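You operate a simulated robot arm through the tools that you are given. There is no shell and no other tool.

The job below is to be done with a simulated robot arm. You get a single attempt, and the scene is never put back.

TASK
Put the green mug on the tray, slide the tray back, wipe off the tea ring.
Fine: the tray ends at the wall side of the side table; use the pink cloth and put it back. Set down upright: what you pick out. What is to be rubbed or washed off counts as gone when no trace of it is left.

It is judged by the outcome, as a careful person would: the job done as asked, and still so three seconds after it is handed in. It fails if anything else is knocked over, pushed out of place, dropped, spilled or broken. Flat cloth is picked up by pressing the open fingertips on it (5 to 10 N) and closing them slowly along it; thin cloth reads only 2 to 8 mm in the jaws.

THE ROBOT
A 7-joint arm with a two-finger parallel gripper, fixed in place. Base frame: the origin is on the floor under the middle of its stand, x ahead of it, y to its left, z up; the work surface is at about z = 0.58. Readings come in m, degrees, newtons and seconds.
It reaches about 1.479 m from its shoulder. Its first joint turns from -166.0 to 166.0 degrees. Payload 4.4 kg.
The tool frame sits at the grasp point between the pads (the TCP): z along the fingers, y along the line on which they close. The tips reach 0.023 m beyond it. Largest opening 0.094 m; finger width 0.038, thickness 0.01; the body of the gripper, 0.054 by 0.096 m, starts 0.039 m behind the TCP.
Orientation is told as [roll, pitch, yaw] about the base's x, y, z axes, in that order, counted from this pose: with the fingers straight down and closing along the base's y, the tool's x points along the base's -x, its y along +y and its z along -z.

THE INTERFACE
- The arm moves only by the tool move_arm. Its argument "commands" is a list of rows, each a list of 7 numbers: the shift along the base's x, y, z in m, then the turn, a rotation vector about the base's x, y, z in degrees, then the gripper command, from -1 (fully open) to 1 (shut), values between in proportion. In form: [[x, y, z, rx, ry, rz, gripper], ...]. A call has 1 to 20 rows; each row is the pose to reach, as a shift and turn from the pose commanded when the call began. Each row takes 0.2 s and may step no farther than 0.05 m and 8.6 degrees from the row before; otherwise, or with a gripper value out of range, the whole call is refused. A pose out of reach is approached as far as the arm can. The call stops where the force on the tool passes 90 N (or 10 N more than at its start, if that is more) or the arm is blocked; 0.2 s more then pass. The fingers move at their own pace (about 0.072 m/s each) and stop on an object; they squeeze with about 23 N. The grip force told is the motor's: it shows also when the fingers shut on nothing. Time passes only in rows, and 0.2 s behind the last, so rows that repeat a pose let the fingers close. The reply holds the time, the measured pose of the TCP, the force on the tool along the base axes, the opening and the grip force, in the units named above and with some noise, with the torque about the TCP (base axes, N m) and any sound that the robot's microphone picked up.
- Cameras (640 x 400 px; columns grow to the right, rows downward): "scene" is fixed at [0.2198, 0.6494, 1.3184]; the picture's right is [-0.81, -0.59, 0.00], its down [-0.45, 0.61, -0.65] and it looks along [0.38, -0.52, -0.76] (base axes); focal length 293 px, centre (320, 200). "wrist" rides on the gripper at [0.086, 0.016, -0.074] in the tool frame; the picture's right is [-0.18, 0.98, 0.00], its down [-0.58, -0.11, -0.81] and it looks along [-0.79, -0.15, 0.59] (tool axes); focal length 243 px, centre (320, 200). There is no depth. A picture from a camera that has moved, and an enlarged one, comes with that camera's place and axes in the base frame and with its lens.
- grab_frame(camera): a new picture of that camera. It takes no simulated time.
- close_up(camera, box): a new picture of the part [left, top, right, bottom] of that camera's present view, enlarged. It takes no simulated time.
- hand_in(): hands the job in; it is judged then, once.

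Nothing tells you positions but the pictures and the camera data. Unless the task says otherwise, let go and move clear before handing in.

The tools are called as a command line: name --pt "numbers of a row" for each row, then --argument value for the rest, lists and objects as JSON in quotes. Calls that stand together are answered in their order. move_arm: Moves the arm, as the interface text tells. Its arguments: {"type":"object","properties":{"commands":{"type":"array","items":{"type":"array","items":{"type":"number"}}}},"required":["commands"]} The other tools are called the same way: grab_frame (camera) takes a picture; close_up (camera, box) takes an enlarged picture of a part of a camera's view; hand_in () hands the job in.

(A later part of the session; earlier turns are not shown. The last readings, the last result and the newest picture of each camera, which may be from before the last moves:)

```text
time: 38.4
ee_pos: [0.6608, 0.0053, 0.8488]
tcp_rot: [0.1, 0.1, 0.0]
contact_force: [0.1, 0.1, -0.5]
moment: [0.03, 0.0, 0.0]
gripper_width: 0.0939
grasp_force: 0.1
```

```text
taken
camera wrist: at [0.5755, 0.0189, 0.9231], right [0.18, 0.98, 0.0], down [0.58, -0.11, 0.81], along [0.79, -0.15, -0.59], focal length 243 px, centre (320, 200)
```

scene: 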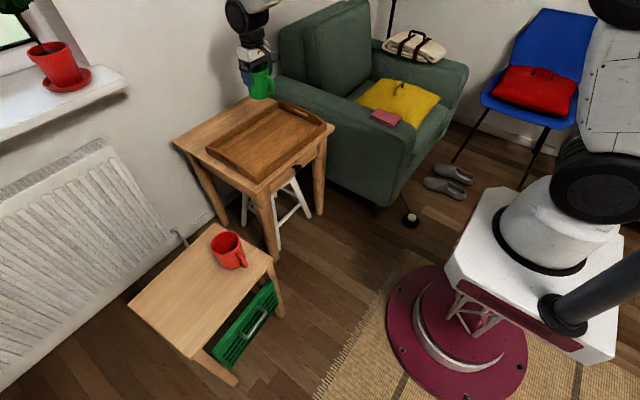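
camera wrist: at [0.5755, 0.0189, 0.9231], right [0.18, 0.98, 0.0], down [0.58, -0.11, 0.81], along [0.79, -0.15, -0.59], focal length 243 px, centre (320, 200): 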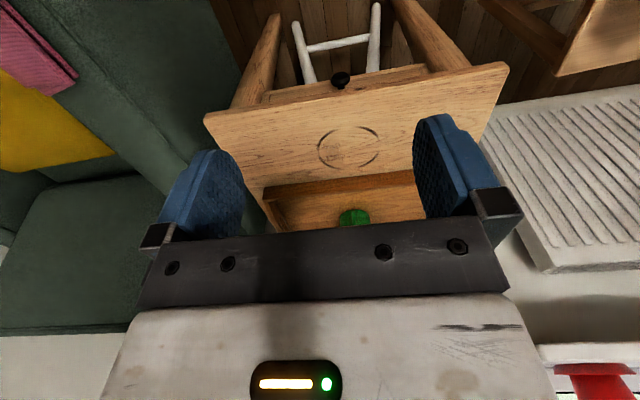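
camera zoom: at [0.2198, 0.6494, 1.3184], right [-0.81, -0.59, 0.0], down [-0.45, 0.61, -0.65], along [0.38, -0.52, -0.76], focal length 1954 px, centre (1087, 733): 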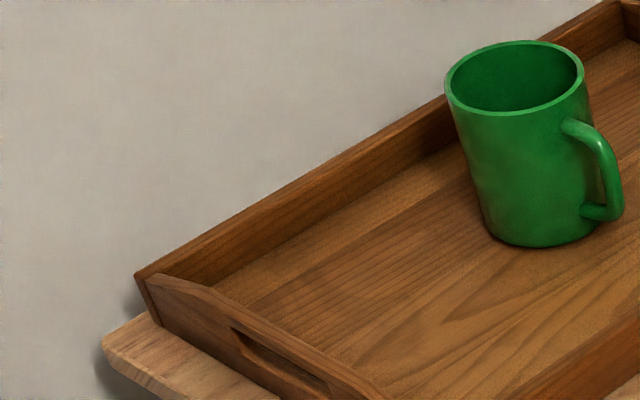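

The tray is at the wall side with the mug upright on it. Next is the pink cloth on the armchair's arm, roughly (0.57, −0.25, 0.70); I'll rotate to yaw −90° and look at it from the +y side.

move_arm --pt "-0.01 0.01 0.01 0 0 -8.2 -1" --pt "-0.02 0.02 0.02 0 0 -16.4 -1" --pt "-0.03 0.03 0.03 0 0 -24.6 -1" --pt "-0.04 0.035 0.04 0 0 -32.8 -1" --pt "-0.045 0.04 0.05 0 0 -41 -1" --pt "-0.05 0.045 0.06 0 0 -49.2 -1" --pt "-0.06 0.05 0.07 0 0 -57.4 -1" --pt "-0.07 0.055 0.075 0 0 -65.6 -1" --pt "-0.075 0.06 0.08 0 0 -73.8 -1" --pt "-0.08 0.065 0.08 0 0 -82 -1" --pt "-0.08 0.07 0.08 0 0 -90 -1" --pt "-0.08 0.07 0.08 0 0 -90 -1"

grab_frame --camera "wrist"

close_up --camera "scene" --box '[248, 125, 308, 165]'

```text
time: 41.0
ee_pos: [0.5812, 0.0755, 0.9326]
tcp_rot: [0.0, 0.0, -90.0]
contact_force: [0.4, 0.0, -0.2]
moment: [0.02, 0.03, 0.0]
gripper_width: 0.0938
grasp_force: 0.1
```

```text
taken
camera wrist: at [0.5989, 0.1609, 1.0065], right [0.98, -0.18, 0.0], down [-0.11, -0.58, 0.81], along [-0.15, -0.79, -0.59], focal length 243 px, centre (320, 200)
```

wrist: 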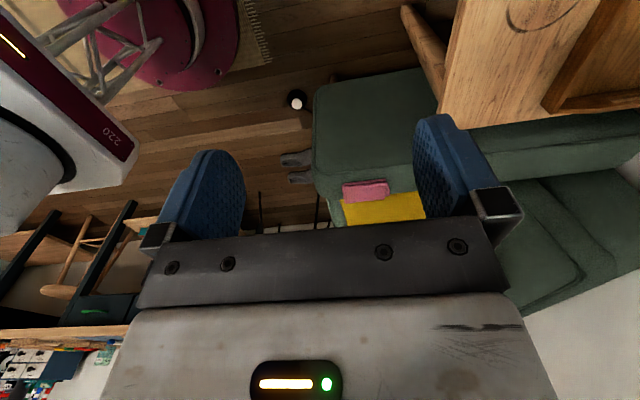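

```text
10.00 times, centred on (278, 145) of scene
camera zoom: at [0.2198, 0.6494, 1.3184], right [-0.81, -0.59, 0.0], down [-0.45, 0.61, -0.65], along [0.38, -0.52, -0.76], focal length 2930 px, centre (740, 750)
```

zoom: 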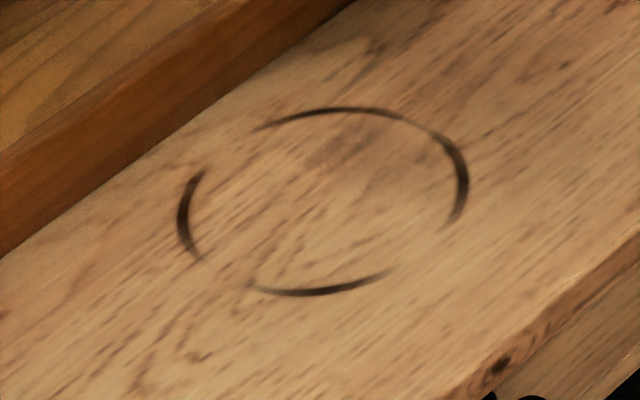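

Triangulating again, the cloth lies at about x 0.57–0.69, y −0.43 to −0.36, z ≈ 0.60, long side along x. I'll move nearer to see it better.

move_arm --pt "0.005 -0.045 -0.02 0 0 0 -1" --pt "0.01 -0.09 -0.04 0 0 0 -1" --pt "0.015 -0.135 -0.06 0 0 0 -1" --pt "0.02 -0.18 -0.08 0 0 0 -1" --pt "0.025 -0.225 -0.1 0 0 0 -1" --pt "0.03 -0.25 -0.12 0 0 0 -1" --pt "0.03 -0.25 -0.12 0 0 0 -1"

grab_frame --camera "wrist"

close_up --camera "wrist" --box '[240, 110, 420, 225]'

grab_frame --camera "scene"

```text
time: 42.6
ee_pos: [0.6119, -0.1745, 0.813]
tcp_rot: [0.0, 0.0, -90.0]
contact_force: [0.1, 0.4, 0.1]
moment: [-0.01, 0.01, 0.0]
gripper_width: 0.094
grasp_force: 0.0
```

```text
taken
camera wrist: at [0.6285, -0.0896, 0.886], right [0.98, -0.18, 0.0], down [-0.11, -0.58, 0.81], along [-0.15, -0.79, -0.59], focal length 243 px, centre (320, 200)
```

wrist: 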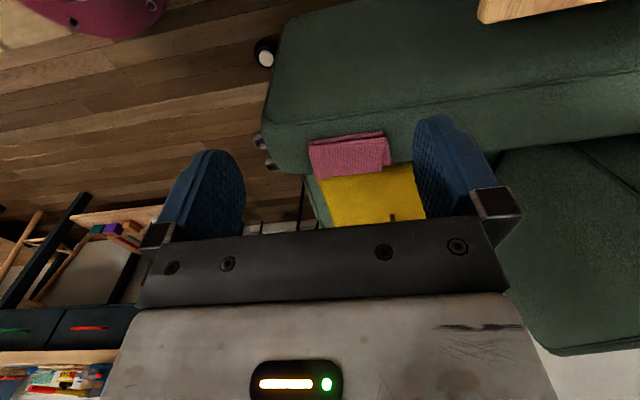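

```text
3.48 times, centred on (330, 168) of wrist
camera zoom: at [0.6285, -0.0896, 0.886], right [0.98, -0.18, 0.0], down [-0.11, -0.58, 0.81], along [-0.15, -0.79, -0.59], focal length 844 px, centre (285, 313)
```

zoom: 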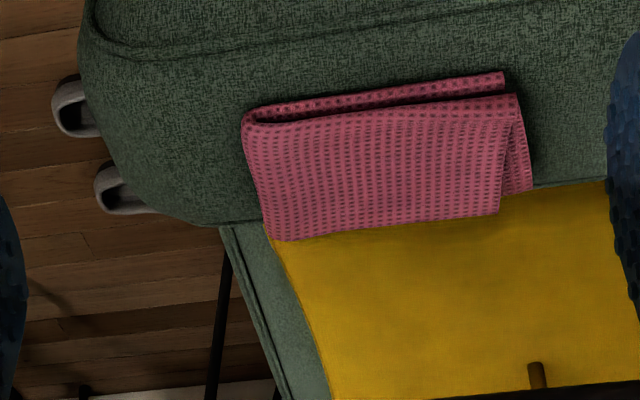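

```text
taken
```

scene: 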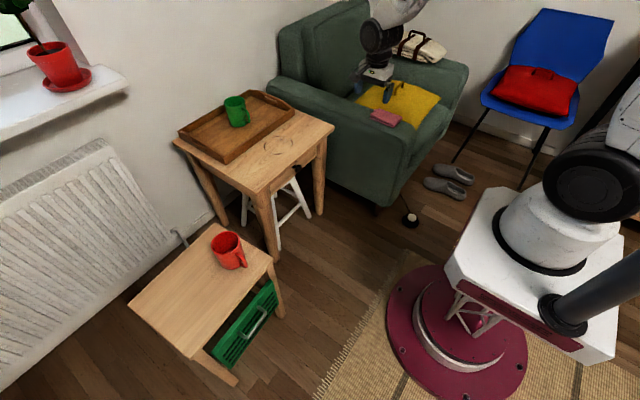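

The cloth's centre seems near (0.625, −0.385), top around z 0.60–0.62. I'll hover roughly 10 cm above it to refine, with nothing else close at that height.

move_arm --pt "0.003 -0.045 -0.01 0 0 0 -1" --pt "0.006 -0.09 -0.02 0 0 0 -1" --pt "0.01 -0.135 -0.04 0 0 0 -1" --pt "0.012 -0.18 -0.06 0 0 0 -1" --pt "0.013 -0.21 -0.085 0 0 0 -1" --pt "0.013 -0.21 -0.1 0 0 0 -1" --pt "0.013 -0.21 -0.1 0 0 0 -1"

grab_frame --camera "wrist"

close_up --camera "scene" --box '[340, 60, 440, 140]'

```text
time: 44.2
ee_pos: [0.623, -0.3849, 0.7106]
tcp_rot: [0.0, 0.0, -90.0]
contact_force: [0.0, -0.7, 0.3]
moment: [0.0, -0.02, -0.01]
gripper_width: 0.0941
grasp_force: 0.0
```

```text
taken
camera wrist: at [0.6396, -0.2992, 0.7834], right [0.98, -0.18, 0.0], down [-0.11, -0.58, 0.81], along [-0.15, -0.79, -0.59], focal length 243 px, centre (320, 200)
```

wrist: 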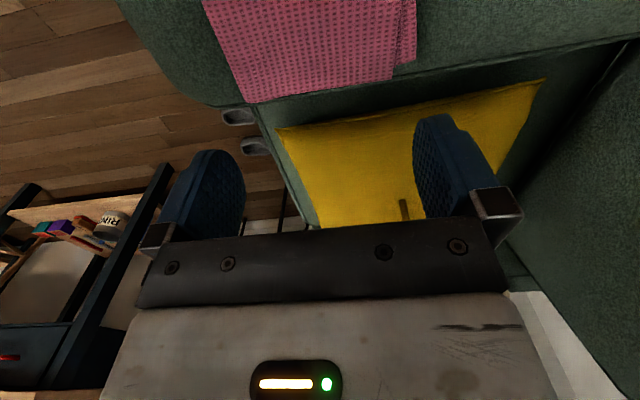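

```text
5.00 times, centred on (390, 100) of scene
camera zoom: at [0.2198, 0.6494, 1.3184], right [-0.81, -0.59, 0.0], down [-0.45, 0.61, -0.65], along [0.38, -0.52, -0.76], focal length 1465 px, centre (-30, 700)
```

zoom: 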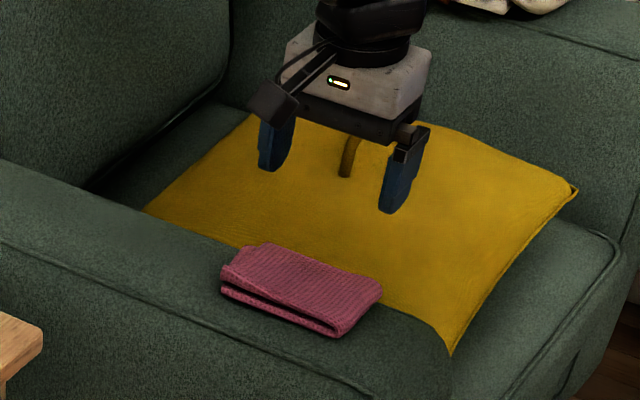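

The fingers close along the cloth's long side; the cloth spans about x 0.567–0.68, y −0.395 to −0.325. I'll centre over it, set the opening to ~65 mm so both tips land on the cloth, and descend near it.

move_arm --pt "0 0.01 0 0 0 0 -0.7" --pt "0 0.022 -0.01 0 0 0 -0.4" --pt "0 0.022 -0.03 0 0 0 -0.4" --pt "0 0.022 -0.05 0 0 0 -0.4" --pt "0 0.022 -0.06 0 0 0 -0.4" --pt "0 0.022 -0.06 0 0 0 -0.4"

grab_frame --camera "wrist"

close_up --camera "scene" --box '[350, 80, 430, 140]'

```text
time: 45.6
ee_pos: [0.625, -0.3635, 0.6511]
tcp_rot: [0.0, -0.1, -90.0]
contact_force: [-0.6, 0.9, -0.7]
moment: [-0.01, -0.02, 0.02]
gripper_width: 0.0656
grasp_force: 0.1
```

```text
taken
camera wrist: at [0.6419, -0.2778, 0.7246], right [0.98, -0.18, 0.0], down [-0.11, -0.58, 0.81], along [-0.15, -0.79, -0.59], focal length 243 px, centre (320, 200)
```

wrist: 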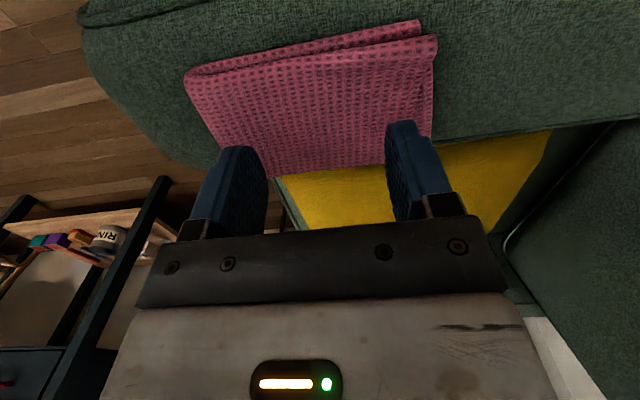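

```text
6.67 times, centred on (390, 110) of scene
camera zoom: at [0.2198, 0.6494, 1.3184], right [-0.81, -0.59, 0.0], down [-0.45, 0.61, -0.65], along [0.38, -0.52, -0.76], focal length 1954 px, centre (-147, 800)
```

zoom: 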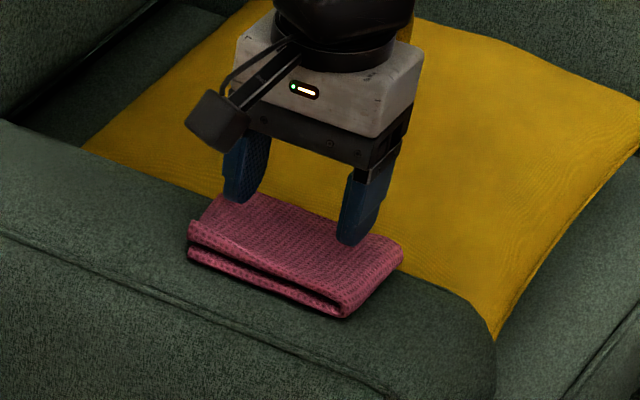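

Both tips are aligned over the cloth. I'll go down in small steps until I feel 5–10 N.

move_arm --pt "0 0.004 -0.004 0 0 0 -0.4" --pt "0 0.004 -0.008 0 0 0 -0.4" --pt "0 0.004 -0.011 0 0 0 -0.4" --pt "0 0.004 -0.011 0 0 0 -0.4"

```text
time: 46.2
ee_pos: [0.6271, -0.3607, 0.6504]
tcp_rot: [0.4, -0.3, -90.0]
contact_force: [-9.4, 1.9, 22.3]
moment: [0.35, 0.68, 0.03]
gripper_width: 0.067
grasp_force: 1.0
stopped in row 2: the force on the tool passed its limit at 110 N (the readings are from after the stop); the commanded pose is now the measured one
```

The tips met a stiff surface sooner than expected and the arm stopped; residual force is about 22 N. I'll look before doing anything more.

grab_frame --camera "wrist"

close_up --camera "scene" --box '[350, 80, 430, 140]'

```text
taken
camera wrist: at [0.6434, -0.2761, 0.7233], right [0.98, -0.18, 0.01], down [-0.11, -0.58, 0.81], along [-0.14, -0.8, -0.59], focal length 243 px, centre (320, 200)
```

wrist: 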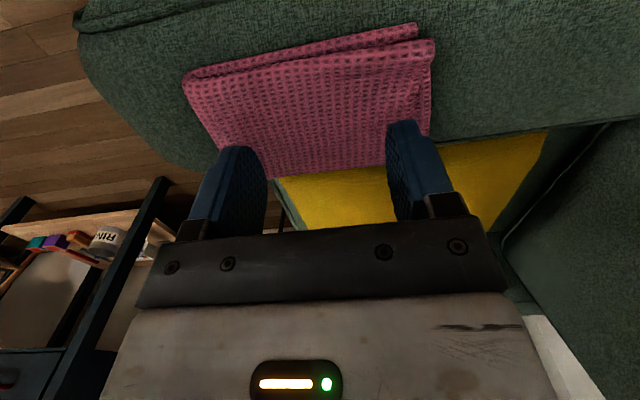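

```text
6.67 times, centred on (390, 110) of scene
camera zoom: at [0.2198, 0.6494, 1.3184], right [-0.81, -0.59, 0.0], down [-0.45, 0.61, -0.65], along [0.38, -0.52, -0.76], focal length 1954 px, centre (-147, 800)
```

zoom: 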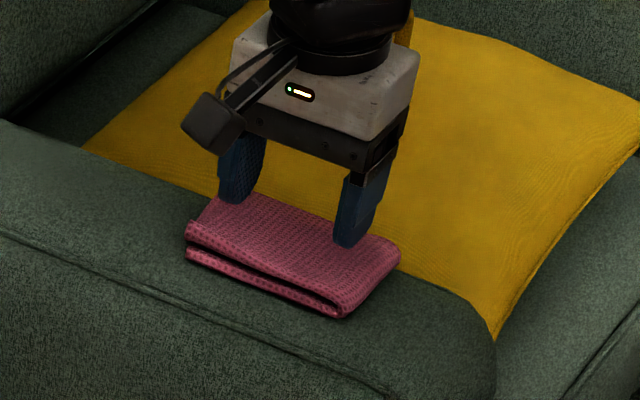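

The cloth stack's top is at about z 0.627 and it is firm. I'll back off by about 1 mm to bring the press into the 5–10 N range.

move_arm --pt "0 0 0.001 0 0 0 -0.4" --pt "0 0 0.001 0 0 0 -0.4"

```text
time: 46.8
ee_pos: [0.6265, -0.3617, 0.6506]
tcp_rot: [0.3, -0.2, -90.0]
contact_force: [2.0, -1.3, 11.4]
moment: [0.09, 0.25, -0.01]
gripper_width: 0.066
grasp_force: 0.1
```

Now 11 N; I'll ease off a touch more and then close slowly along the cloth.

move_arm --pt "0 0 0.0004 0 0 0 -0.4" --pt "0 0 0.0004 0 0 0 -0.33" --pt "0 0 0.0004 0 0 0 -0.26" --pt "0 0 0.0004 0 0 0 -0.19" --pt "0 0 0.0004 0 0 0 -0.12" --pt "0 0 0.0004 0 0 0 -0.05" --pt "0 0 0.0004 0 0 0 -0.05"

grab_frame --camera "wrist"

close_up --camera "scene" --box '[350, 80, 430, 140]'

```text
time: 48.4
ee_pos: [0.6271, -0.3617, 0.6517]
tcp_rot: [0.3, -0.2, -90.1]
contact_force: [0.1, 0.2, 0.6]
moment: [0.03, 0.04, -0.01]
gripper_width: 0.0496
grasp_force: 0.2
```

```text
taken
camera wrist: at [0.6429, -0.2765, 0.7245], right [0.98, -0.18, 0.01], down [-0.11, -0.58, 0.81], along [-0.15, -0.79, -0.59], focal length 243 px, centre (320, 200)
```

wrist: 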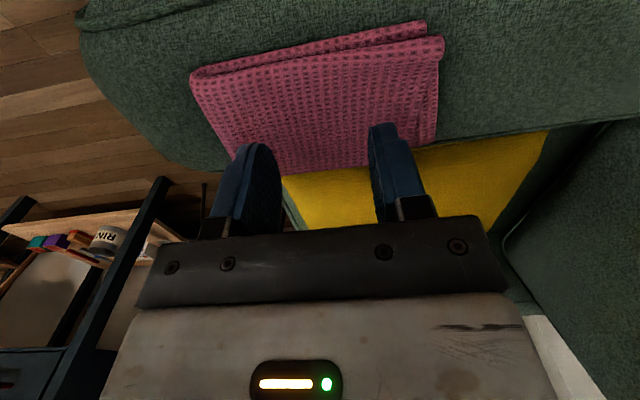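

```text
6.67 times, centred on (390, 110) of scene
camera zoom: at [0.2198, 0.6494, 1.3184], right [-0.81, -0.59, 0.0], down [-0.45, 0.61, -0.65], along [0.38, -0.52, -0.76], focal length 1954 px, centre (-147, 800)
```

zoom: 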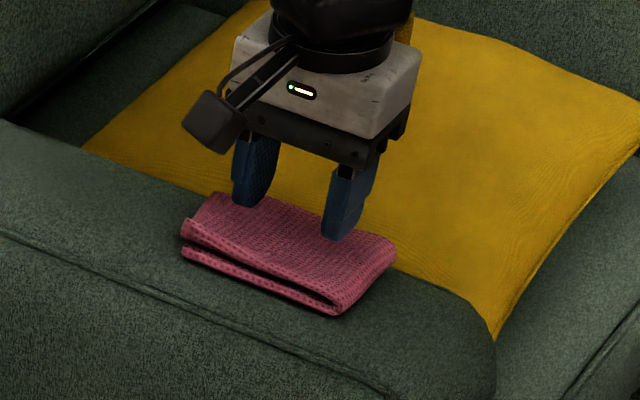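

Contact was lost and the cloth only slid by a few millimetres. I'll press again gently to get 5–10 N before continuing to close.

move_arm --pt "0 0 -0.0007 0 0 0 -0.05" --pt "0 0 -0.0007 0 0 0 -0.05"

```text
time: 49.0
ee_pos: [0.6281, -0.3622, 0.6499]
tcp_rot: [0.3, -0.3, -89.9]
contact_force: [-1.6, -0.2, 11.5]
moment: [0.09, 0.3, 0.0]
gripper_width: 0.0503
grasp_force: 0.9
```

The torque shows only the −x finger is pressing (the folded end is higher). I'll tilt the tool slightly about y so both tips share the load.

move_arm --pt "0 0 0 0 0.6 0 -0.05" --pt "0 0 0 0 1.2 0 -0.05" --pt "0 0 0 0 1.2 0 -0.05"

```text
time: 49.8
ee_pos: [0.6268, -0.3608, 0.65]
tcp_rot: [-0.9, -0.3, -90.1]
contact_force: [2.0, 0.5, 17.9]
moment: [0.1, -0.57, 0.04]
gripper_width: 0.0501
grasp_force: 1.3
```

Now it's the +x finger that carries the load, so the level pose is in between. I'll rotate back about 0.7° and ease up slightly.

move_arm --pt "0 0 0.0004 0 -0.4 0 -0.05" --pt "0 0 0.0004 0 -0.7 0 -0.05" --pt "0 0 0.0004 0 -0.7 0 -0.05"

```text
time: 50.6
ee_pos: [0.6274, -0.3602, 0.6503]
tcp_rot: [-0.2, -0.2, -90.0]
contact_force: [0.2, -3.0, 23.1]
moment: [0.13, -0.44, -0.09]
gripper_width: 0.0492
grasp_force: 1.1
```

move_arm --pt "0 0 0.0005 0 0 0 -0.05" --pt "0 0 0.001 0 0 0 -0.05" --pt "0 0 0.001 0 0 0 -0.05" --pt "0 0 0.001 0 0 0 -0.05"

```text
time: 51.6
ee_pos: [0.6257, -0.3608, 0.649]
tcp_rot: [-0.3, -0.2, -90.1]
contact_force: [1.1, 0.9, 5.6]
moment: [0.09, -0.2, 0.01]
gripper_width: 0.0494
grasp_force: 0.4
```

Force is 5.6 N, still biased to the +x finger. I'll trim the tilt by −0.3° and re-check.

move_arm --pt "0 0 0 0 -0.15 0 -0.05" --pt "0 0 -0.0002 0 -0.3 0 -0.05" --pt "0 0 -0.0002 0 -0.3 0 -0.05"

```text
time: 52.4
ee_pos: [0.6266, -0.3624, 0.65]
tcp_rot: [0.1, -0.2, -90.1]
contact_force: [-0.6, 0.1, 1.4]
moment: [0.01, 0.0, -0.02]
gripper_width: 0.0495
grasp_force: 0.3
```

Level now with 1.4 N. I'll press about 0.6 mm more.

move_arm --pt "0 0 -0.0003 0 0 0 -0.05" --pt "0 0 -0.0006 0 0 0 -0.05" --pt "0 0 -0.0006 0 0 0 -0.05"

```text
time: 53.2
ee_pos: [0.6265, -0.3613, 0.6506]
tcp_rot: [0.2, -0.2, -90.0]
contact_force: [-0.6, 0.3, 0.5]
moment: [0.03, 0.03, 0.04]
gripper_width: 0.0494
grasp_force: 0.0
```

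move_arm --pt "0 0 -0.0004 0 0 0 -0.05" --pt "0 0 -0.0008 0 0 0 -0.05" --pt "0 0 -0.0008 0 0 0 -0.05"

```text
time: 54.0
ee_pos: [0.6259, -0.362, 0.6495]
tcp_rot: [0.3, -0.3, -90.0]
contact_force: [-1.5, -3.2, 18.6]
moment: [0.05, 0.07, -0.04]
gripper_width: 0.0491
grasp_force: 0.1
```

Balanced at 18.6 N; I'll ease 0.4 mm and then close slowly while pressed.

move_arm --pt "0 0 0.0004 0 0 0 -0.05" --pt "0 0 0.0004 0 0 0 -0.05"

```text
time: 54.6
ee_pos: [0.6269, -0.3604, 0.6506]
tcp_rot: [0.1, -0.3, -90.1]
contact_force: [3.4, 1.4, 27.7]
moment: [0.13, 0.14, 0.0]
gripper_width: 0.049
grasp_force: 0.1
```

The force isn't settled; I'll hold a moment to see how it behaves.

move_arm --pt "0 0 0 0 0 0 -0.05" --pt "0 0 0 0 0 0 -0.05" --pt "0 0 0 0 0 0 -0.05"

move_arm --pt "0 0 0 0 0 0 -0.05" --pt "0 0 0 0 0 0 -0.05" --pt "0 0 0 0 0 0 -0.05"

```text
time: 55.4
ee_pos: [0.6252, -0.3604, 0.6503]
tcp_rot: [0.0, -0.3, -90.1]
contact_force: [0.1, -4.5, 31.1]
moment: [0.15, -0.04, -0.04]
gripper_width: 0.0492
grasp_force: 0.0
```

```text
time: 56.2
ee_pos: [0.6248, -0.3606, 0.6486]
tcp_rot: [0.1, -0.3, -90.0]
contact_force: [0.4, -1.9, 35.1]
moment: [0.21, -0.14, -0.01]
gripper_width: 0.0492
grasp_force: 0.1
```

The controller keeps building force while the target lies below the surface. I'll raise the target by 1.2 mm and watch the decay.

move_arm --pt "0 0 0.0012 0 0 0 -0.05" --pt "0 0 0.0012 0 0 0 -0.05"

move_arm --pt "0 0 0 0 0 0 -0.05" --pt "0 0 0 0 0 0 -0.05"

```text
time: 56.8
ee_pos: [0.626, -0.3608, 0.6489]
tcp_rot: [0.1, -0.3, -90.0]
contact_force: [2.2, 0.0, 17.0]
moment: [0.15, -0.22, 0.02]
gripper_width: 0.0493
grasp_force: 0.1
```

```text
time: 57.4
ee_pos: [0.6245, -0.3606, 0.6499]
tcp_rot: [0.0, -0.2, -90.1]
contact_force: [-2.6, -0.9, 11.6]
moment: [0.14, -0.01, 0.01]
gripper_width: 0.0492
grasp_force: 0.1
```

Force is at 11.6 N and easing, both tips loaded. Now I'll close slowly.

move_arm --pt "0 0 0 0 0 0 0.03" --pt "0 0 -0.0001 0 0 0 0.11" --pt "0 0 -0.0002 0 0 0 0.19" --pt "0 0 -0.0003 0 0 0 0.27" --pt "0 0 -0.0003 0 0 0 0.35"

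grab_frame --camera "wrist"

close_up --camera "scene" --box '[350, 80, 430, 140]'

```text
time: 58.6
ee_pos: [0.6252, -0.3618, 0.65]
tcp_rot: [0.1, -0.2, -90.0]
contact_force: [0.3, -0.4, 0.4]
moment: [0.01, 0.02, -0.01]
gripper_width: 0.031
grasp_force: 0.0
```

```text
taken
camera wrist: at [0.6427, -0.2754, 0.7241], right [0.98, -0.18, 0.0], down [-0.11, -0.58, 0.81], along [-0.15, -0.79, -0.59], focal length 243 px, centre (320, 200)
```

wrist: 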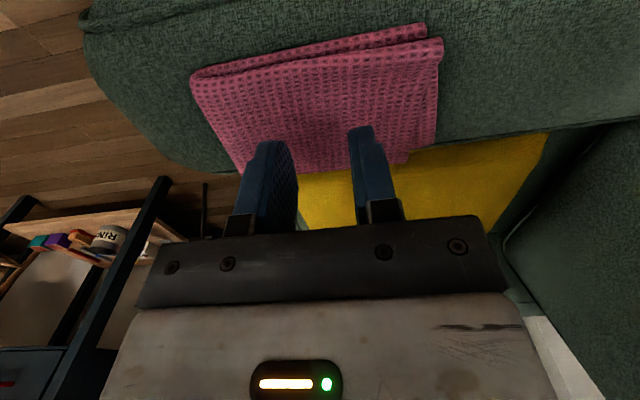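

```text
6.67 times, centred on (390, 110) of scene
camera zoom: at [0.2198, 0.6494, 1.3184], right [-0.81, -0.59, 0.0], down [-0.45, 0.61, -0.65], along [0.38, -0.52, -0.76], focal length 1954 px, centre (-147, 800)
```

zoom: 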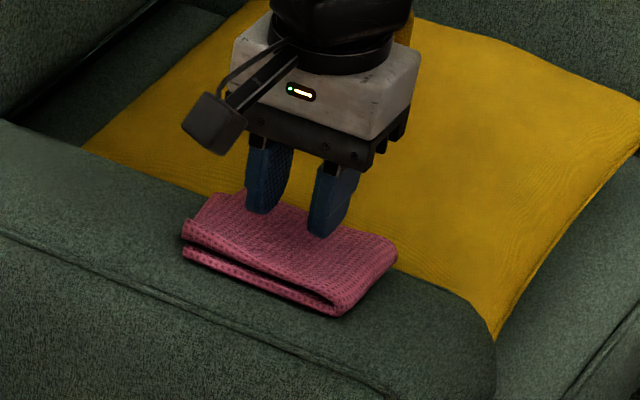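

The fingers just glide over the top: the folded cloth behaves as a firm block about 3 cm thick, so pinching its top surface won't gather it. I'll lift off, turn to yaw 0 and plan to grip the stack across its ~7 cm width instead.

move_arm --pt "0 0 0.01 0.1 0 0 0.2" --pt "0 0 0.03 0.25 0.1 0 -0.2" --pt "0 0 0.06 0.25 0.1 0 -0.6" --pt "0 0 0.09 0.25 0.1 0 -1" --pt "0 0 0.1 0.25 0.1 0 -1" --pt "0 0 0.1 0.25 0.1 0 -1"

move_arm --pt "0 0 0 0 0 8.2 -1" --pt "0 0 0 0 0 16.4 -1" --pt "0 0 0 0 0 24.6 -1" --pt "0 0 0 0 0 32.8 -1" --pt "0 0 0 0 0 41 -1" --pt "0 0 0 0 0 49.2 -1" --pt "0 0 0 0 0 57.4 -1" --pt "0 0 0 0 0 65.6 -1" --pt "0 0 0 0 0 73.8 -1" --pt "0 0 0 0 0 82 -1" --pt "0 0 0 0 0 90 -1" --pt "0 0 0 0 0 90 -1"

grab_frame --camera "wrist"

close_up --camera "scene" --box '[360, 95, 424, 135]'

```text
time: 60.0
ee_pos: [0.6249, -0.3604, 0.7515]
tcp_rot: [-0.1, 0.1, -90.1]
contact_force: [1.0, 0.3, -0.5]
moment: [-0.02, 0.02, 0.0]
gripper_width: 0.094
grasp_force: 0.2
```

```text
time: 62.6
ee_pos: [0.6273, -0.3613, 0.7503]
tcp_rot: [0.0, 0.0, 0.0]
contact_force: [-0.9, 1.2, -1.0]
moment: [-0.03, 0.03, 0.0]
gripper_width: 0.094
grasp_force: 0.0
```

```text
taken
camera wrist: at [0.5411, -0.3462, 0.8241], right [0.18, 0.98, 0.0], down [0.58, -0.11, 0.81], along [0.79, -0.15, -0.59], focal length 243 px, centre (320, 200)
```

wrist: 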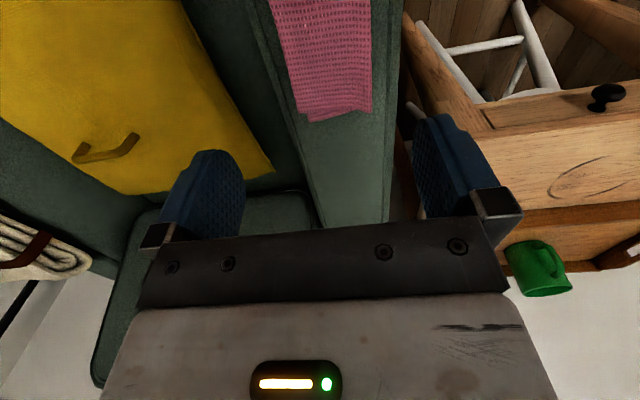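

```text
10.00 times, centred on (392, 115) of scene
camera zoom: at [0.2198, 0.6494, 1.3184], right [-0.81, -0.59, 0.0], down [-0.45, 0.61, -0.65], along [0.38, -0.52, -0.76], focal length 2930 px, centre (-400, 1050)
```

zoom: 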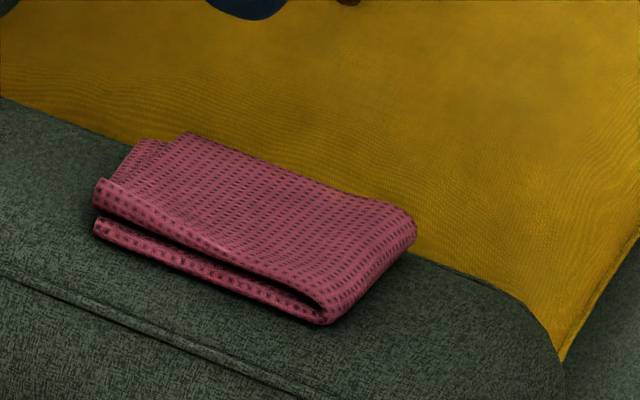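

The cloth is undeformed and shifted only about 3 mm. It spans y −0.387 to −0.322 (centre −0.3545); I'll centre the open fingers across it and come down to just above its top.

move_arm --pt "-0.002 0.004 -0.03 0 0 0 -1" --pt "-0.004 0.0077 -0.06 0 0 0 -1" --pt "-0.004 0.0077 -0.085 0 0 0 -1" --pt "-0.004 0.0077 -0.09 0 0 0 -1" --pt "-0.004 0.0077 -0.09 0 0 0 -1"

grab_frame --camera "wrist"

close_up --camera "scene" --box '[350, 80, 430, 140]'

```text
time: 63.8
ee_pos: [0.6226, -0.3514, 0.6617]
tcp_rot: [0.0, 0.0, -0.1]
contact_force: [0.9, -0.3, -0.1]
moment: [0.01, 0.0, 0.0]
gripper_width: 0.0938
grasp_force: 0.0
```

```text
taken
camera wrist: at [0.5366, -0.3367, 0.7349], right [0.18, 0.98, 0.0], down [0.58, -0.11, 0.81], along [0.79, -0.15, -0.59], focal length 243 px, centre (320, 200)
```

wrist: 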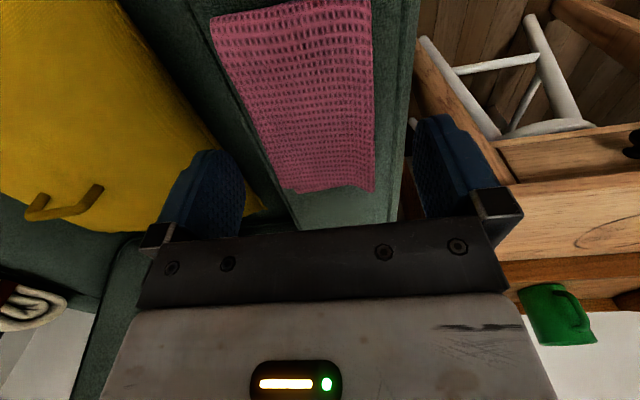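

```text
6.67 times, centred on (390, 110) of scene
camera zoom: at [0.2198, 0.6494, 1.3184], right [-0.81, -0.59, 0.0], down [-0.45, 0.61, -0.65], along [0.38, -0.52, -0.76], focal length 1954 px, centre (-147, 800)
```

zoom: 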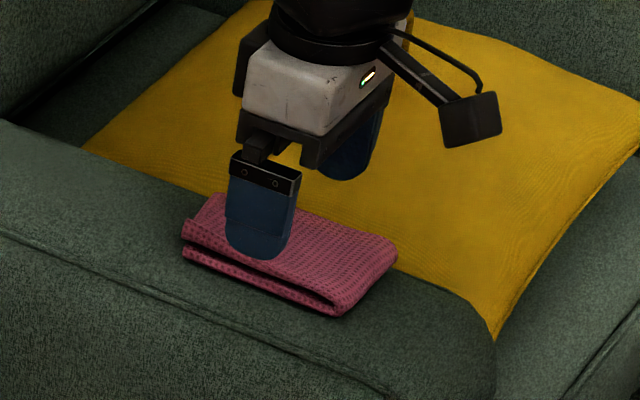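

The fingers straddle the stack with ~15 mm margin each side. I'll descend slowly so the tips come alongside it, stopping about z 0.607 for the tips.

move_arm --pt "-0.002 0 -0.006 0 0 0 -1" --pt "-0.002 0 -0.012 0 0 0 -1" --pt "-0.002 0 -0.018 0 0 0 -1" --pt "-0.002 0 -0.023 0 0 0 -1" --pt "-0.002 0 -0.027 0 0 0 -1" --pt "-0.002 0 -0.027 0 0 0 -1"

grab_frame --camera "wrist"

close_up --camera "scene" --box '[350, 80, 430, 140]'

```text
time: 65.2
ee_pos: [0.6211, -0.3522, 0.6337]
tcp_rot: [0.1, 0.0, 0.0]
contact_force: [0.1, -0.3, -0.4]
moment: [0.0, 0.0, -0.01]
gripper_width: 0.0941
grasp_force: 0.0
```

```text
taken
camera wrist: at [0.5348, -0.3376, 0.7074], right [0.18, 0.98, 0.0], down [0.58, -0.11, 0.81], along [0.79, -0.15, -0.59], focal length 243 px, centre (320, 200)
```

wrist: 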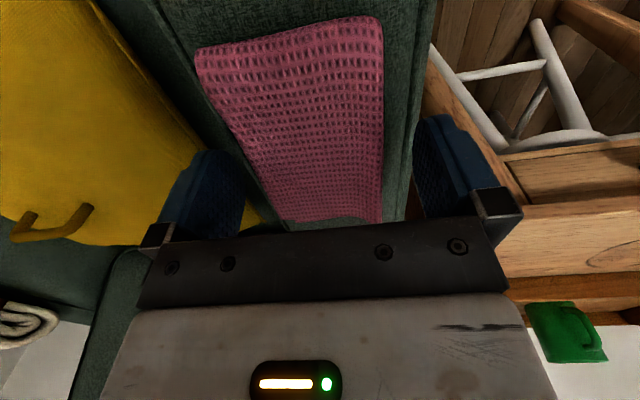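

```text
6.67 times, centred on (390, 110) of scene
camera zoom: at [0.2198, 0.6494, 1.3184], right [-0.81, -0.59, 0.0], down [-0.45, 0.61, -0.65], along [0.38, -0.52, -0.76], focal length 1954 px, centre (-147, 800)
```

zoom: 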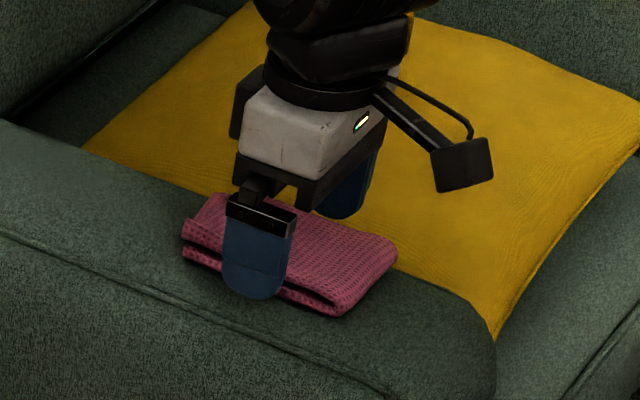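

Clear on both sides, no contact. I'll lower another 5 mm to take in both layers, then close slowly.

move_arm --pt "0 0 -0.003 0 0 0 -1" --pt "0 0 -0.005 0 0 0 -1" --pt "0 0 -0.005 0 0 0 -1"

move_arm --pt "0 0 0 0 0 0 -0.85" --pt "0 0 0 0 0 0 -0.7" --pt "0 0 0 0 0 0 -0.6" --pt "0 0 0 0 0 0 -0.5" --pt "0 0 0 0 0 0 -0.4" --pt "0 0 0 0 0 0 -0.3" --pt "0 0 0 0 0 0 -0.3"

grab_frame --camera "wrist"

close_up --camera "scene" --box '[350, 80, 430, 140]'

```text
time: 66.0
ee_pos: [0.6189, -0.3523, 0.6286]
tcp_rot: [0.0, 0.1, 0.0]
contact_force: [-0.1, 0.6, -0.5]
moment: [-0.01, 0.01, 0.01]
gripper_width: 0.0939
grasp_force: 0.1
```

```text
time: 67.6
ee_pos: [0.6216, -0.3528, 0.6283]
tcp_rot: [0.0, 0.0, 0.0]
contact_force: [-0.4, -0.8, 0.3]
moment: [-0.01, -0.01, 0.02]
gripper_width: 0.0696
grasp_force: 22.6
```

```text
taken
camera wrist: at [0.535, -0.3378, 0.7022], right [0.18, 0.98, 0.0], down [0.58, -0.11, 0.81], along [0.79, -0.15, -0.59], focal length 243 px, centre (320, 200)
```

wrist: 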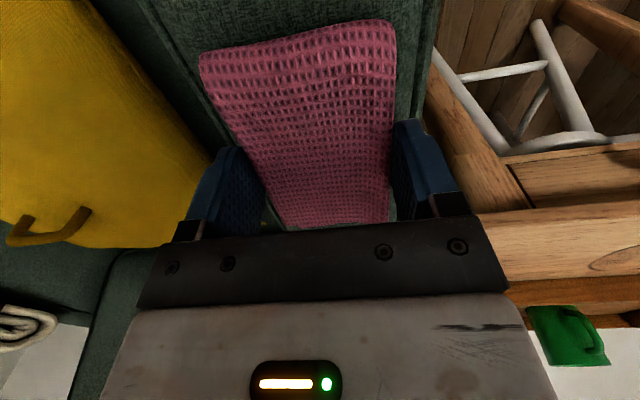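

```text
6.67 times, centred on (390, 110) of scene
camera zoom: at [0.2198, 0.6494, 1.3184], right [-0.81, -0.59, 0.0], down [-0.45, 0.61, -0.65], along [0.38, -0.52, -0.76], focal length 1954 px, centre (-147, 800)
```

zoom: 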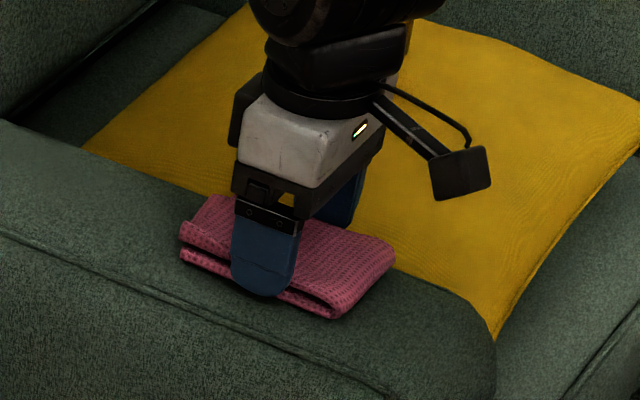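

The folded cloth is gripped firmly as a block 0.070 m wide at TCP (0.621, −0.353, 0.6285). I'll lift it and check that it holds.

move_arm --pt "0 0 0 0 0 0 0.5" --pt "0 0 0.005 0 0 0 1" --pt "0 0 0.015 0 0 0 1" --pt "0 0 0.03 0 0 0 1" --pt "0 0 0.06 0 0 0 1" --pt "0 0 0.1 0 0 0 1" --pt "0 0 0.14 0 0 0 1" --pt "0 0 0.17 0 0 0 1" --pt "0 0 0.17 0 0 0 1"

grab_frame --camera "wrist"

close_up --camera "scene" --box '[340, 40, 440, 140]'

```text
time: 69.6
ee_pos: [0.6194, -0.3531, 0.7995]
tcp_rot: [0.0, 0.0, -0.1]
contact_force: [0.7, -0.5, 0.6]
moment: [0.0, 0.02, 0.03]
gripper_width: 0.0695
grasp_force: 23.4
```

```text
taken
camera wrist: at [0.5334, -0.3391, 0.8728], right [0.18, 0.98, 0.0], down [0.58, -0.11, 0.81], along [0.79, -0.15, -0.59], focal length 243 px, centre (320, 200)
```

wrist: 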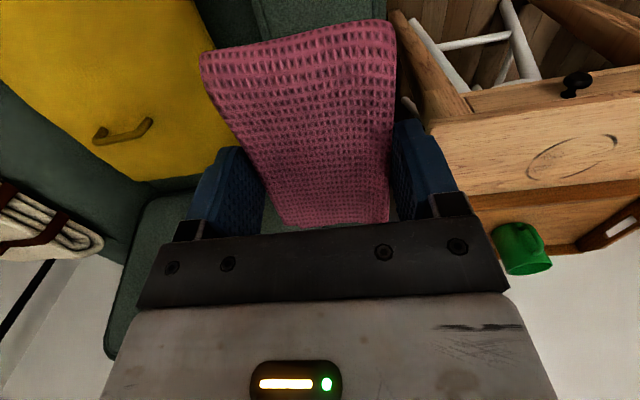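

```text
4.00 times, centred on (390, 90) of scene
camera zoom: at [0.2198, 0.6494, 1.3184], right [-0.81, -0.59, 0.0], down [-0.45, 0.61, -0.65], along [0.38, -0.52, -0.76], focal length 1172 px, centre (40, 640)
```

zoom: 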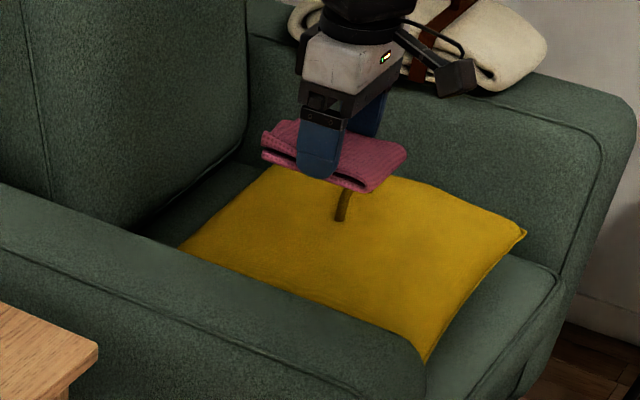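

The cloth came up cleanly as a block. I'll carry it over in y first, then forward to above the tea ring.

move_arm --pt "0 0.03 0 0 0 0 1" --pt "0 0.07 0 0 0 0 1" --pt "0 0.115 0 0 0 0 1" --pt "0 0.16 0 0 0 0 1" --pt "0 0.205 0 0 0 0 1" --pt "0.01 0.25 0 0 0 0 1" --pt "0.03 0.29 0 0 0 0 1" --pt "0.06 0.325 0 0 0 0 1" --pt "0.1 0.345 0 0 0 0 1" --pt "0.14 0.355 0 0 0 0 1" --pt "0.18 0.355 -0.02 0 0 0 1" --pt "0.22 0.355 -0.04 0 0 0 1" --pt "0.25 0.355 -0.06 0 0 0 1" --pt "0.265 0.355 -0.08 0 0 0 1" --pt "0.265 0.355 -0.09 0 0 0 1" --pt "0.265 0.355 -0.09 0 0 0 1"

grab_frame --camera "wrist"

close_up --camera "scene" --box '[200, 60, 340, 170]'

```text
time: 73.0
ee_pos: [0.8859, -0.0003, 0.7077]
tcp_rot: [0.0, 0.0, 0.0]
contact_force: [0.7, 0.5, -0.9]
moment: [0.03, -0.03, -0.01]
gripper_width: 0.0696
grasp_force: 22.9
```

```text
taken
camera wrist: at [0.8007, 0.0149, 0.7815], right [0.18, 0.98, 0.0], down [0.58, -0.11, 0.81], along [0.79, -0.15, -0.59], focal length 243 px, centre (320, 200)
```

wrist: 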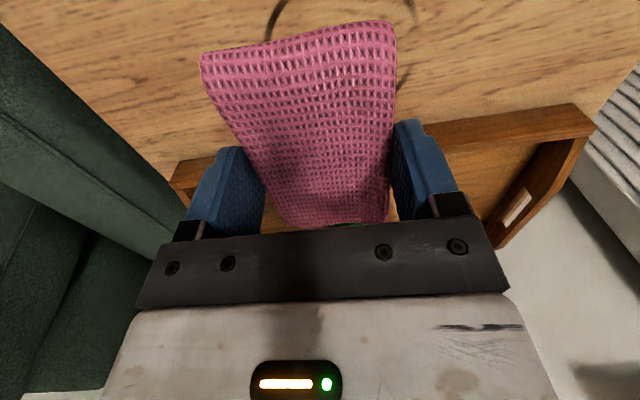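

```text
3.64 times, centred on (270, 115) of scene
camera zoom: at [0.2198, 0.6494, 1.3184], right [-0.81, -0.59, 0.0], down [-0.45, 0.61, -0.65], along [0.38, -0.52, -0.76], focal length 1066 px, centre (502, 509)
```

zoom: 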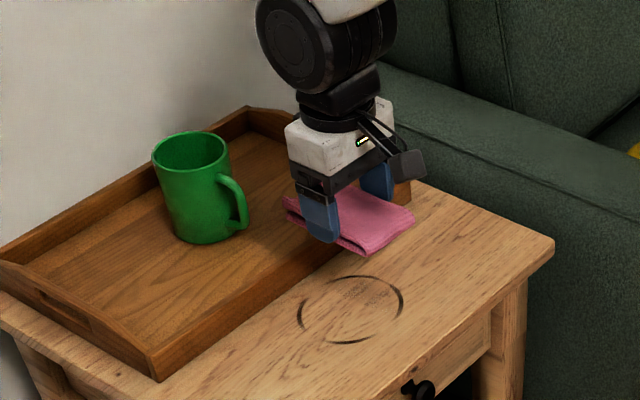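

Positioned above the ring. I'll lower to about 2 cm above the surface and look for clearance to the tray.

move_arm --pt "0 0 -0.03 0 0 0 1" --pt "0 0 -0.055 0 0 0 1" --pt "0 0 -0.075 0 0 0 1" --pt "0 0 -0.08 0 0 0 1" --pt "0 0 -0.08 0 0 0 1"

close_up --camera "scene" --box '[230, 90, 320, 160]'

grab_frame --camera "wrist"

```text
time: 74.2
ee_pos: [0.8863, 0.0014, 0.6284]
tcp_rot: [-0.1, 0.0, 0.1]
contact_force: [0.8, 0.2, -0.1]
moment: [-0.01, -0.02, 0.04]
gripper_width: 0.0697
grasp_force: 23.3
```

```text
5.71 times, centred on (275, 125) of scene
camera zoom: at [0.2198, 0.6494, 1.3184], right [-0.81, -0.59, 0.0], down [-0.45, 0.61, -0.65], along [0.38, -0.52, -0.76], focal length 1674 px, centre (577, 629)
```

zoom: 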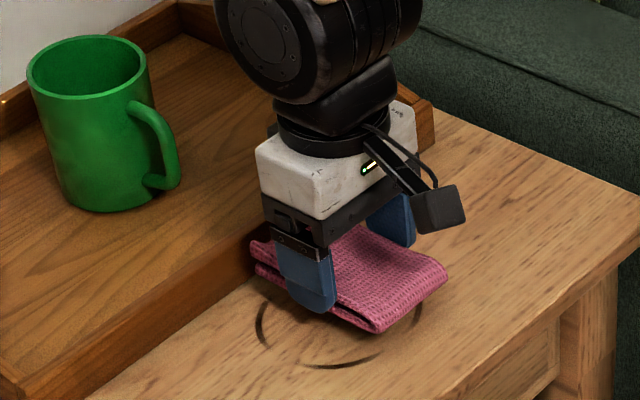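

```text
taken
camera wrist: at [0.7997, 0.0164, 0.7021], right [0.18, 0.98, 0.0], down [0.58, -0.11, 0.81], along [0.79, -0.15, -0.59], focal length 243 px, centre (320, 200)
```

wrist: 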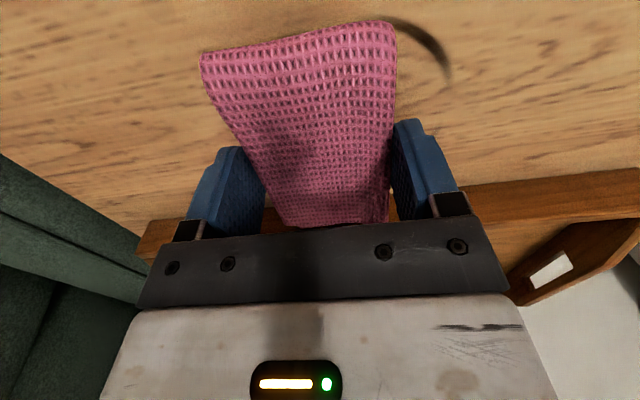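

The cloth's +x end is about 1.5 cm short of the tray rim. I'll step down to touch the surface.

move_arm --pt "0 0 -0.005 0 0 0 1" --pt "0 0 -0.01 0 0 0 1" --pt "0 0 -0.013 0 0 0 1" --pt "0 0 -0.013 0 0 0 1"

```text
time: 75.2
ee_pos: [0.8853, 0.0003, 0.6157]
tcp_rot: [0.0, 0.0, -0.1]
contact_force: [0.9, -0.3, 0.3]
moment: [-0.03, 0.02, -0.06]
gripper_width: 0.0696
grasp_force: 22.5
```

move_arm --pt "0 0 -0.002 0 0 0 1" --pt "0 0 -0.004 0 0 0 1" --pt "0 0 -0.004 0 0 0 1"

```text
time: 76.0
ee_pos: [0.8844, 0.0013, 0.6122]
tcp_rot: [0.0, 0.0, 0.1]
contact_force: [-0.5, -0.5, -0.4]
moment: [0.02, -0.01, 0.0]
gripper_width: 0.0692
grasp_force: 23.2
```

move_arm --pt "0 0 -0.001 0 0 0 1" --pt "0 0 -0.002 0 0 0 1" --pt "0 0 -0.002 0 0 0 1"

```text
time: 76.8
ee_pos: [0.8851, 0.0012, 0.61]
tcp_rot: [0.0, 0.0, -0.1]
contact_force: [-0.5, 0.6, -0.1]
moment: [0.01, -0.01, -0.01]
gripper_width: 0.0696
grasp_force: 23.0
```

move_arm --pt "0 0 -0.001 0 0 0 1" --pt "0 0 -0.002 0 0 0 1" --pt "0 0 -0.002 0 0 0 1"

close_up --camera "scene" --box '[245, 110, 315, 160]'

```text
time: 77.6
ee_pos: [0.8851, 0.002, 0.6089]
tcp_rot: [0.0, 0.0, 0.0]
contact_force: [0.3, 0.0, 1.4]
moment: [-0.01, 0.01, -0.02]
gripper_width: 0.0694
grasp_force: 23.3
```

```text
8.00 times, centred on (280, 135) of scene
camera zoom: at [0.2198, 0.6494, 1.3184], right [-0.81, -0.59, 0.0], down [-0.45, 0.61, -0.65], along [0.38, -0.52, -0.76], focal length 2344 px, centre (640, 720)
```

zoom: 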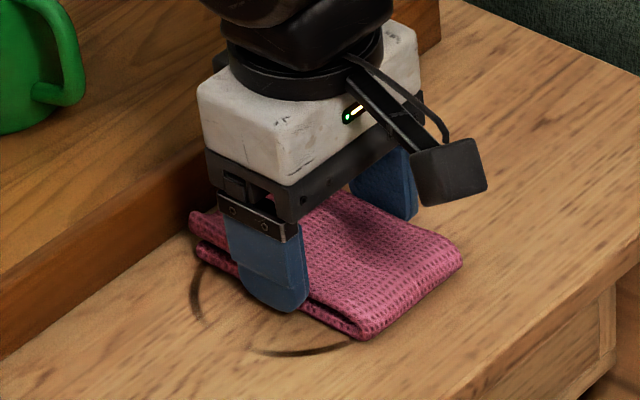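

Touching lightly (1.4 N). I'll press a little more, then start a sweep.

move_arm --pt "0 0 -0.0005 0 0 0 1" --pt "0 0 -0.001 0 0 0 1" --pt "0 0 -0.001 0 0 0 1"

```text
time: 78.4
ee_pos: [0.8867, 0.0014, 0.6086]
tcp_rot: [-0.1, -0.1, 0.1]
contact_force: [-3.1, -0.6, 20.9]
moment: [-0.08, 0.36, -0.01]
gripper_width: 0.0696
grasp_force: 23.3
```

That jumped to 21 N, so I'll ease 0.7 mm and sweep in y over the ring.

move_arm --pt "0 0 0.0007 0 0 0 1" --pt "0 0.012 0.0007 0 0 0 1" --pt "0 0.024 0.0007 0 0 0 1" --pt "0 0.036 0.0007 0 0 0 1" --pt "0 0.048 0.0007 0 0 0 1" --pt "0 0.036 0.0007 0 0 0 1" --pt "0 0.024 0.0007 0 0 0 1" --pt "0 0.012 0.0007 0 0 0 1" --pt "0 0 0.0007 0 0 0 1"

close_up --camera "scene" --box '[245, 110, 315, 160]'

grab_frame --camera "wrist"

```text
time: 80.4
ee_pos: [0.8849, 0.0005, 0.608]
tcp_rot: [0.0, 0.0, 0.0]
contact_force: [0.4, -0.2, 0.0]
moment: [-0.02, 0.01, -0.02]
gripper_width: 0.0695
grasp_force: 23.4
```

```text
8.00 times, centred on (280, 135) of scene
camera zoom: at [0.2198, 0.6494, 1.3184], right [-0.81, -0.59, 0.0], down [-0.45, 0.61, -0.65], along [0.38, -0.52, -0.76], focal length 2344 px, centre (640, 720)
```

zoom: 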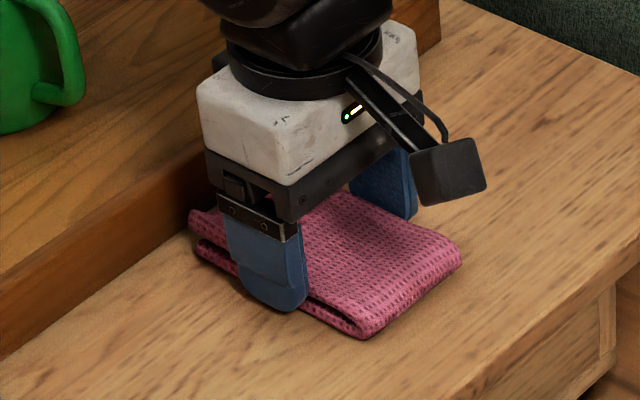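

```text
taken
camera wrist: at [0.8, 0.0159, 0.6816], right [0.18, 0.98, 0.0], down [0.58, -0.11, 0.81], along [0.79, -0.15, -0.59], focal length 243 px, centre (320, 200)
```

wrist: 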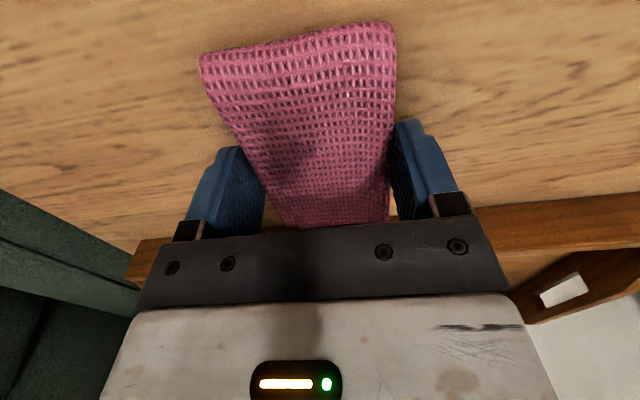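

The swept +y half is clean. I'll press 0.5 mm back down and sweep the −y half, then back.

move_arm --pt "0 0 -0.0006 0 0 0 1" --pt "0 -0.012 -0.0006 0 0 0 1" --pt "0 -0.024 -0.0006 0 0 0 1" --pt "0 -0.036 -0.0006 0 0 0 1" --pt "0 -0.048 -0.0006 0 0 0 1" --pt "0 -0.06 -0.0006 0 0 0 1"

close_up --camera "scene" --box '[245, 110, 315, 160]'

```text
time: 81.8
ee_pos: [0.8863, -0.0567, 0.6074]
tcp_rot: [0.0, -0.1, 0.0]
contact_force: [-0.1, 5.4, 7.2]
moment: [0.17, -0.05, 0.02]
gripper_width: 0.0698
grasp_force: 23.4
```

```text
8.00 times, centred on (280, 135) of scene
camera zoom: at [0.2198, 0.6494, 1.3184], right [-0.81, -0.59, 0.0], down [-0.45, 0.61, -0.65], along [0.38, -0.52, -0.76], focal length 2344 px, centre (640, 720)
```

zoom: 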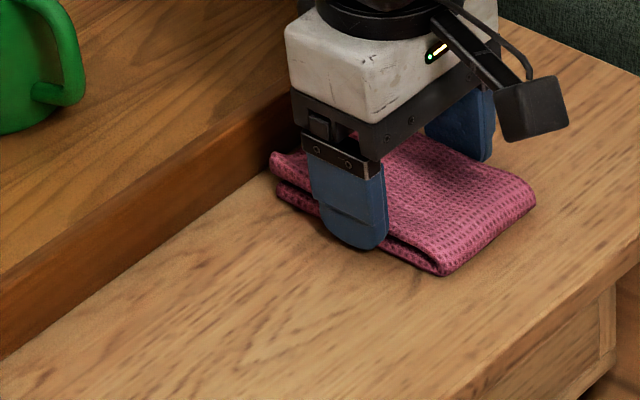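

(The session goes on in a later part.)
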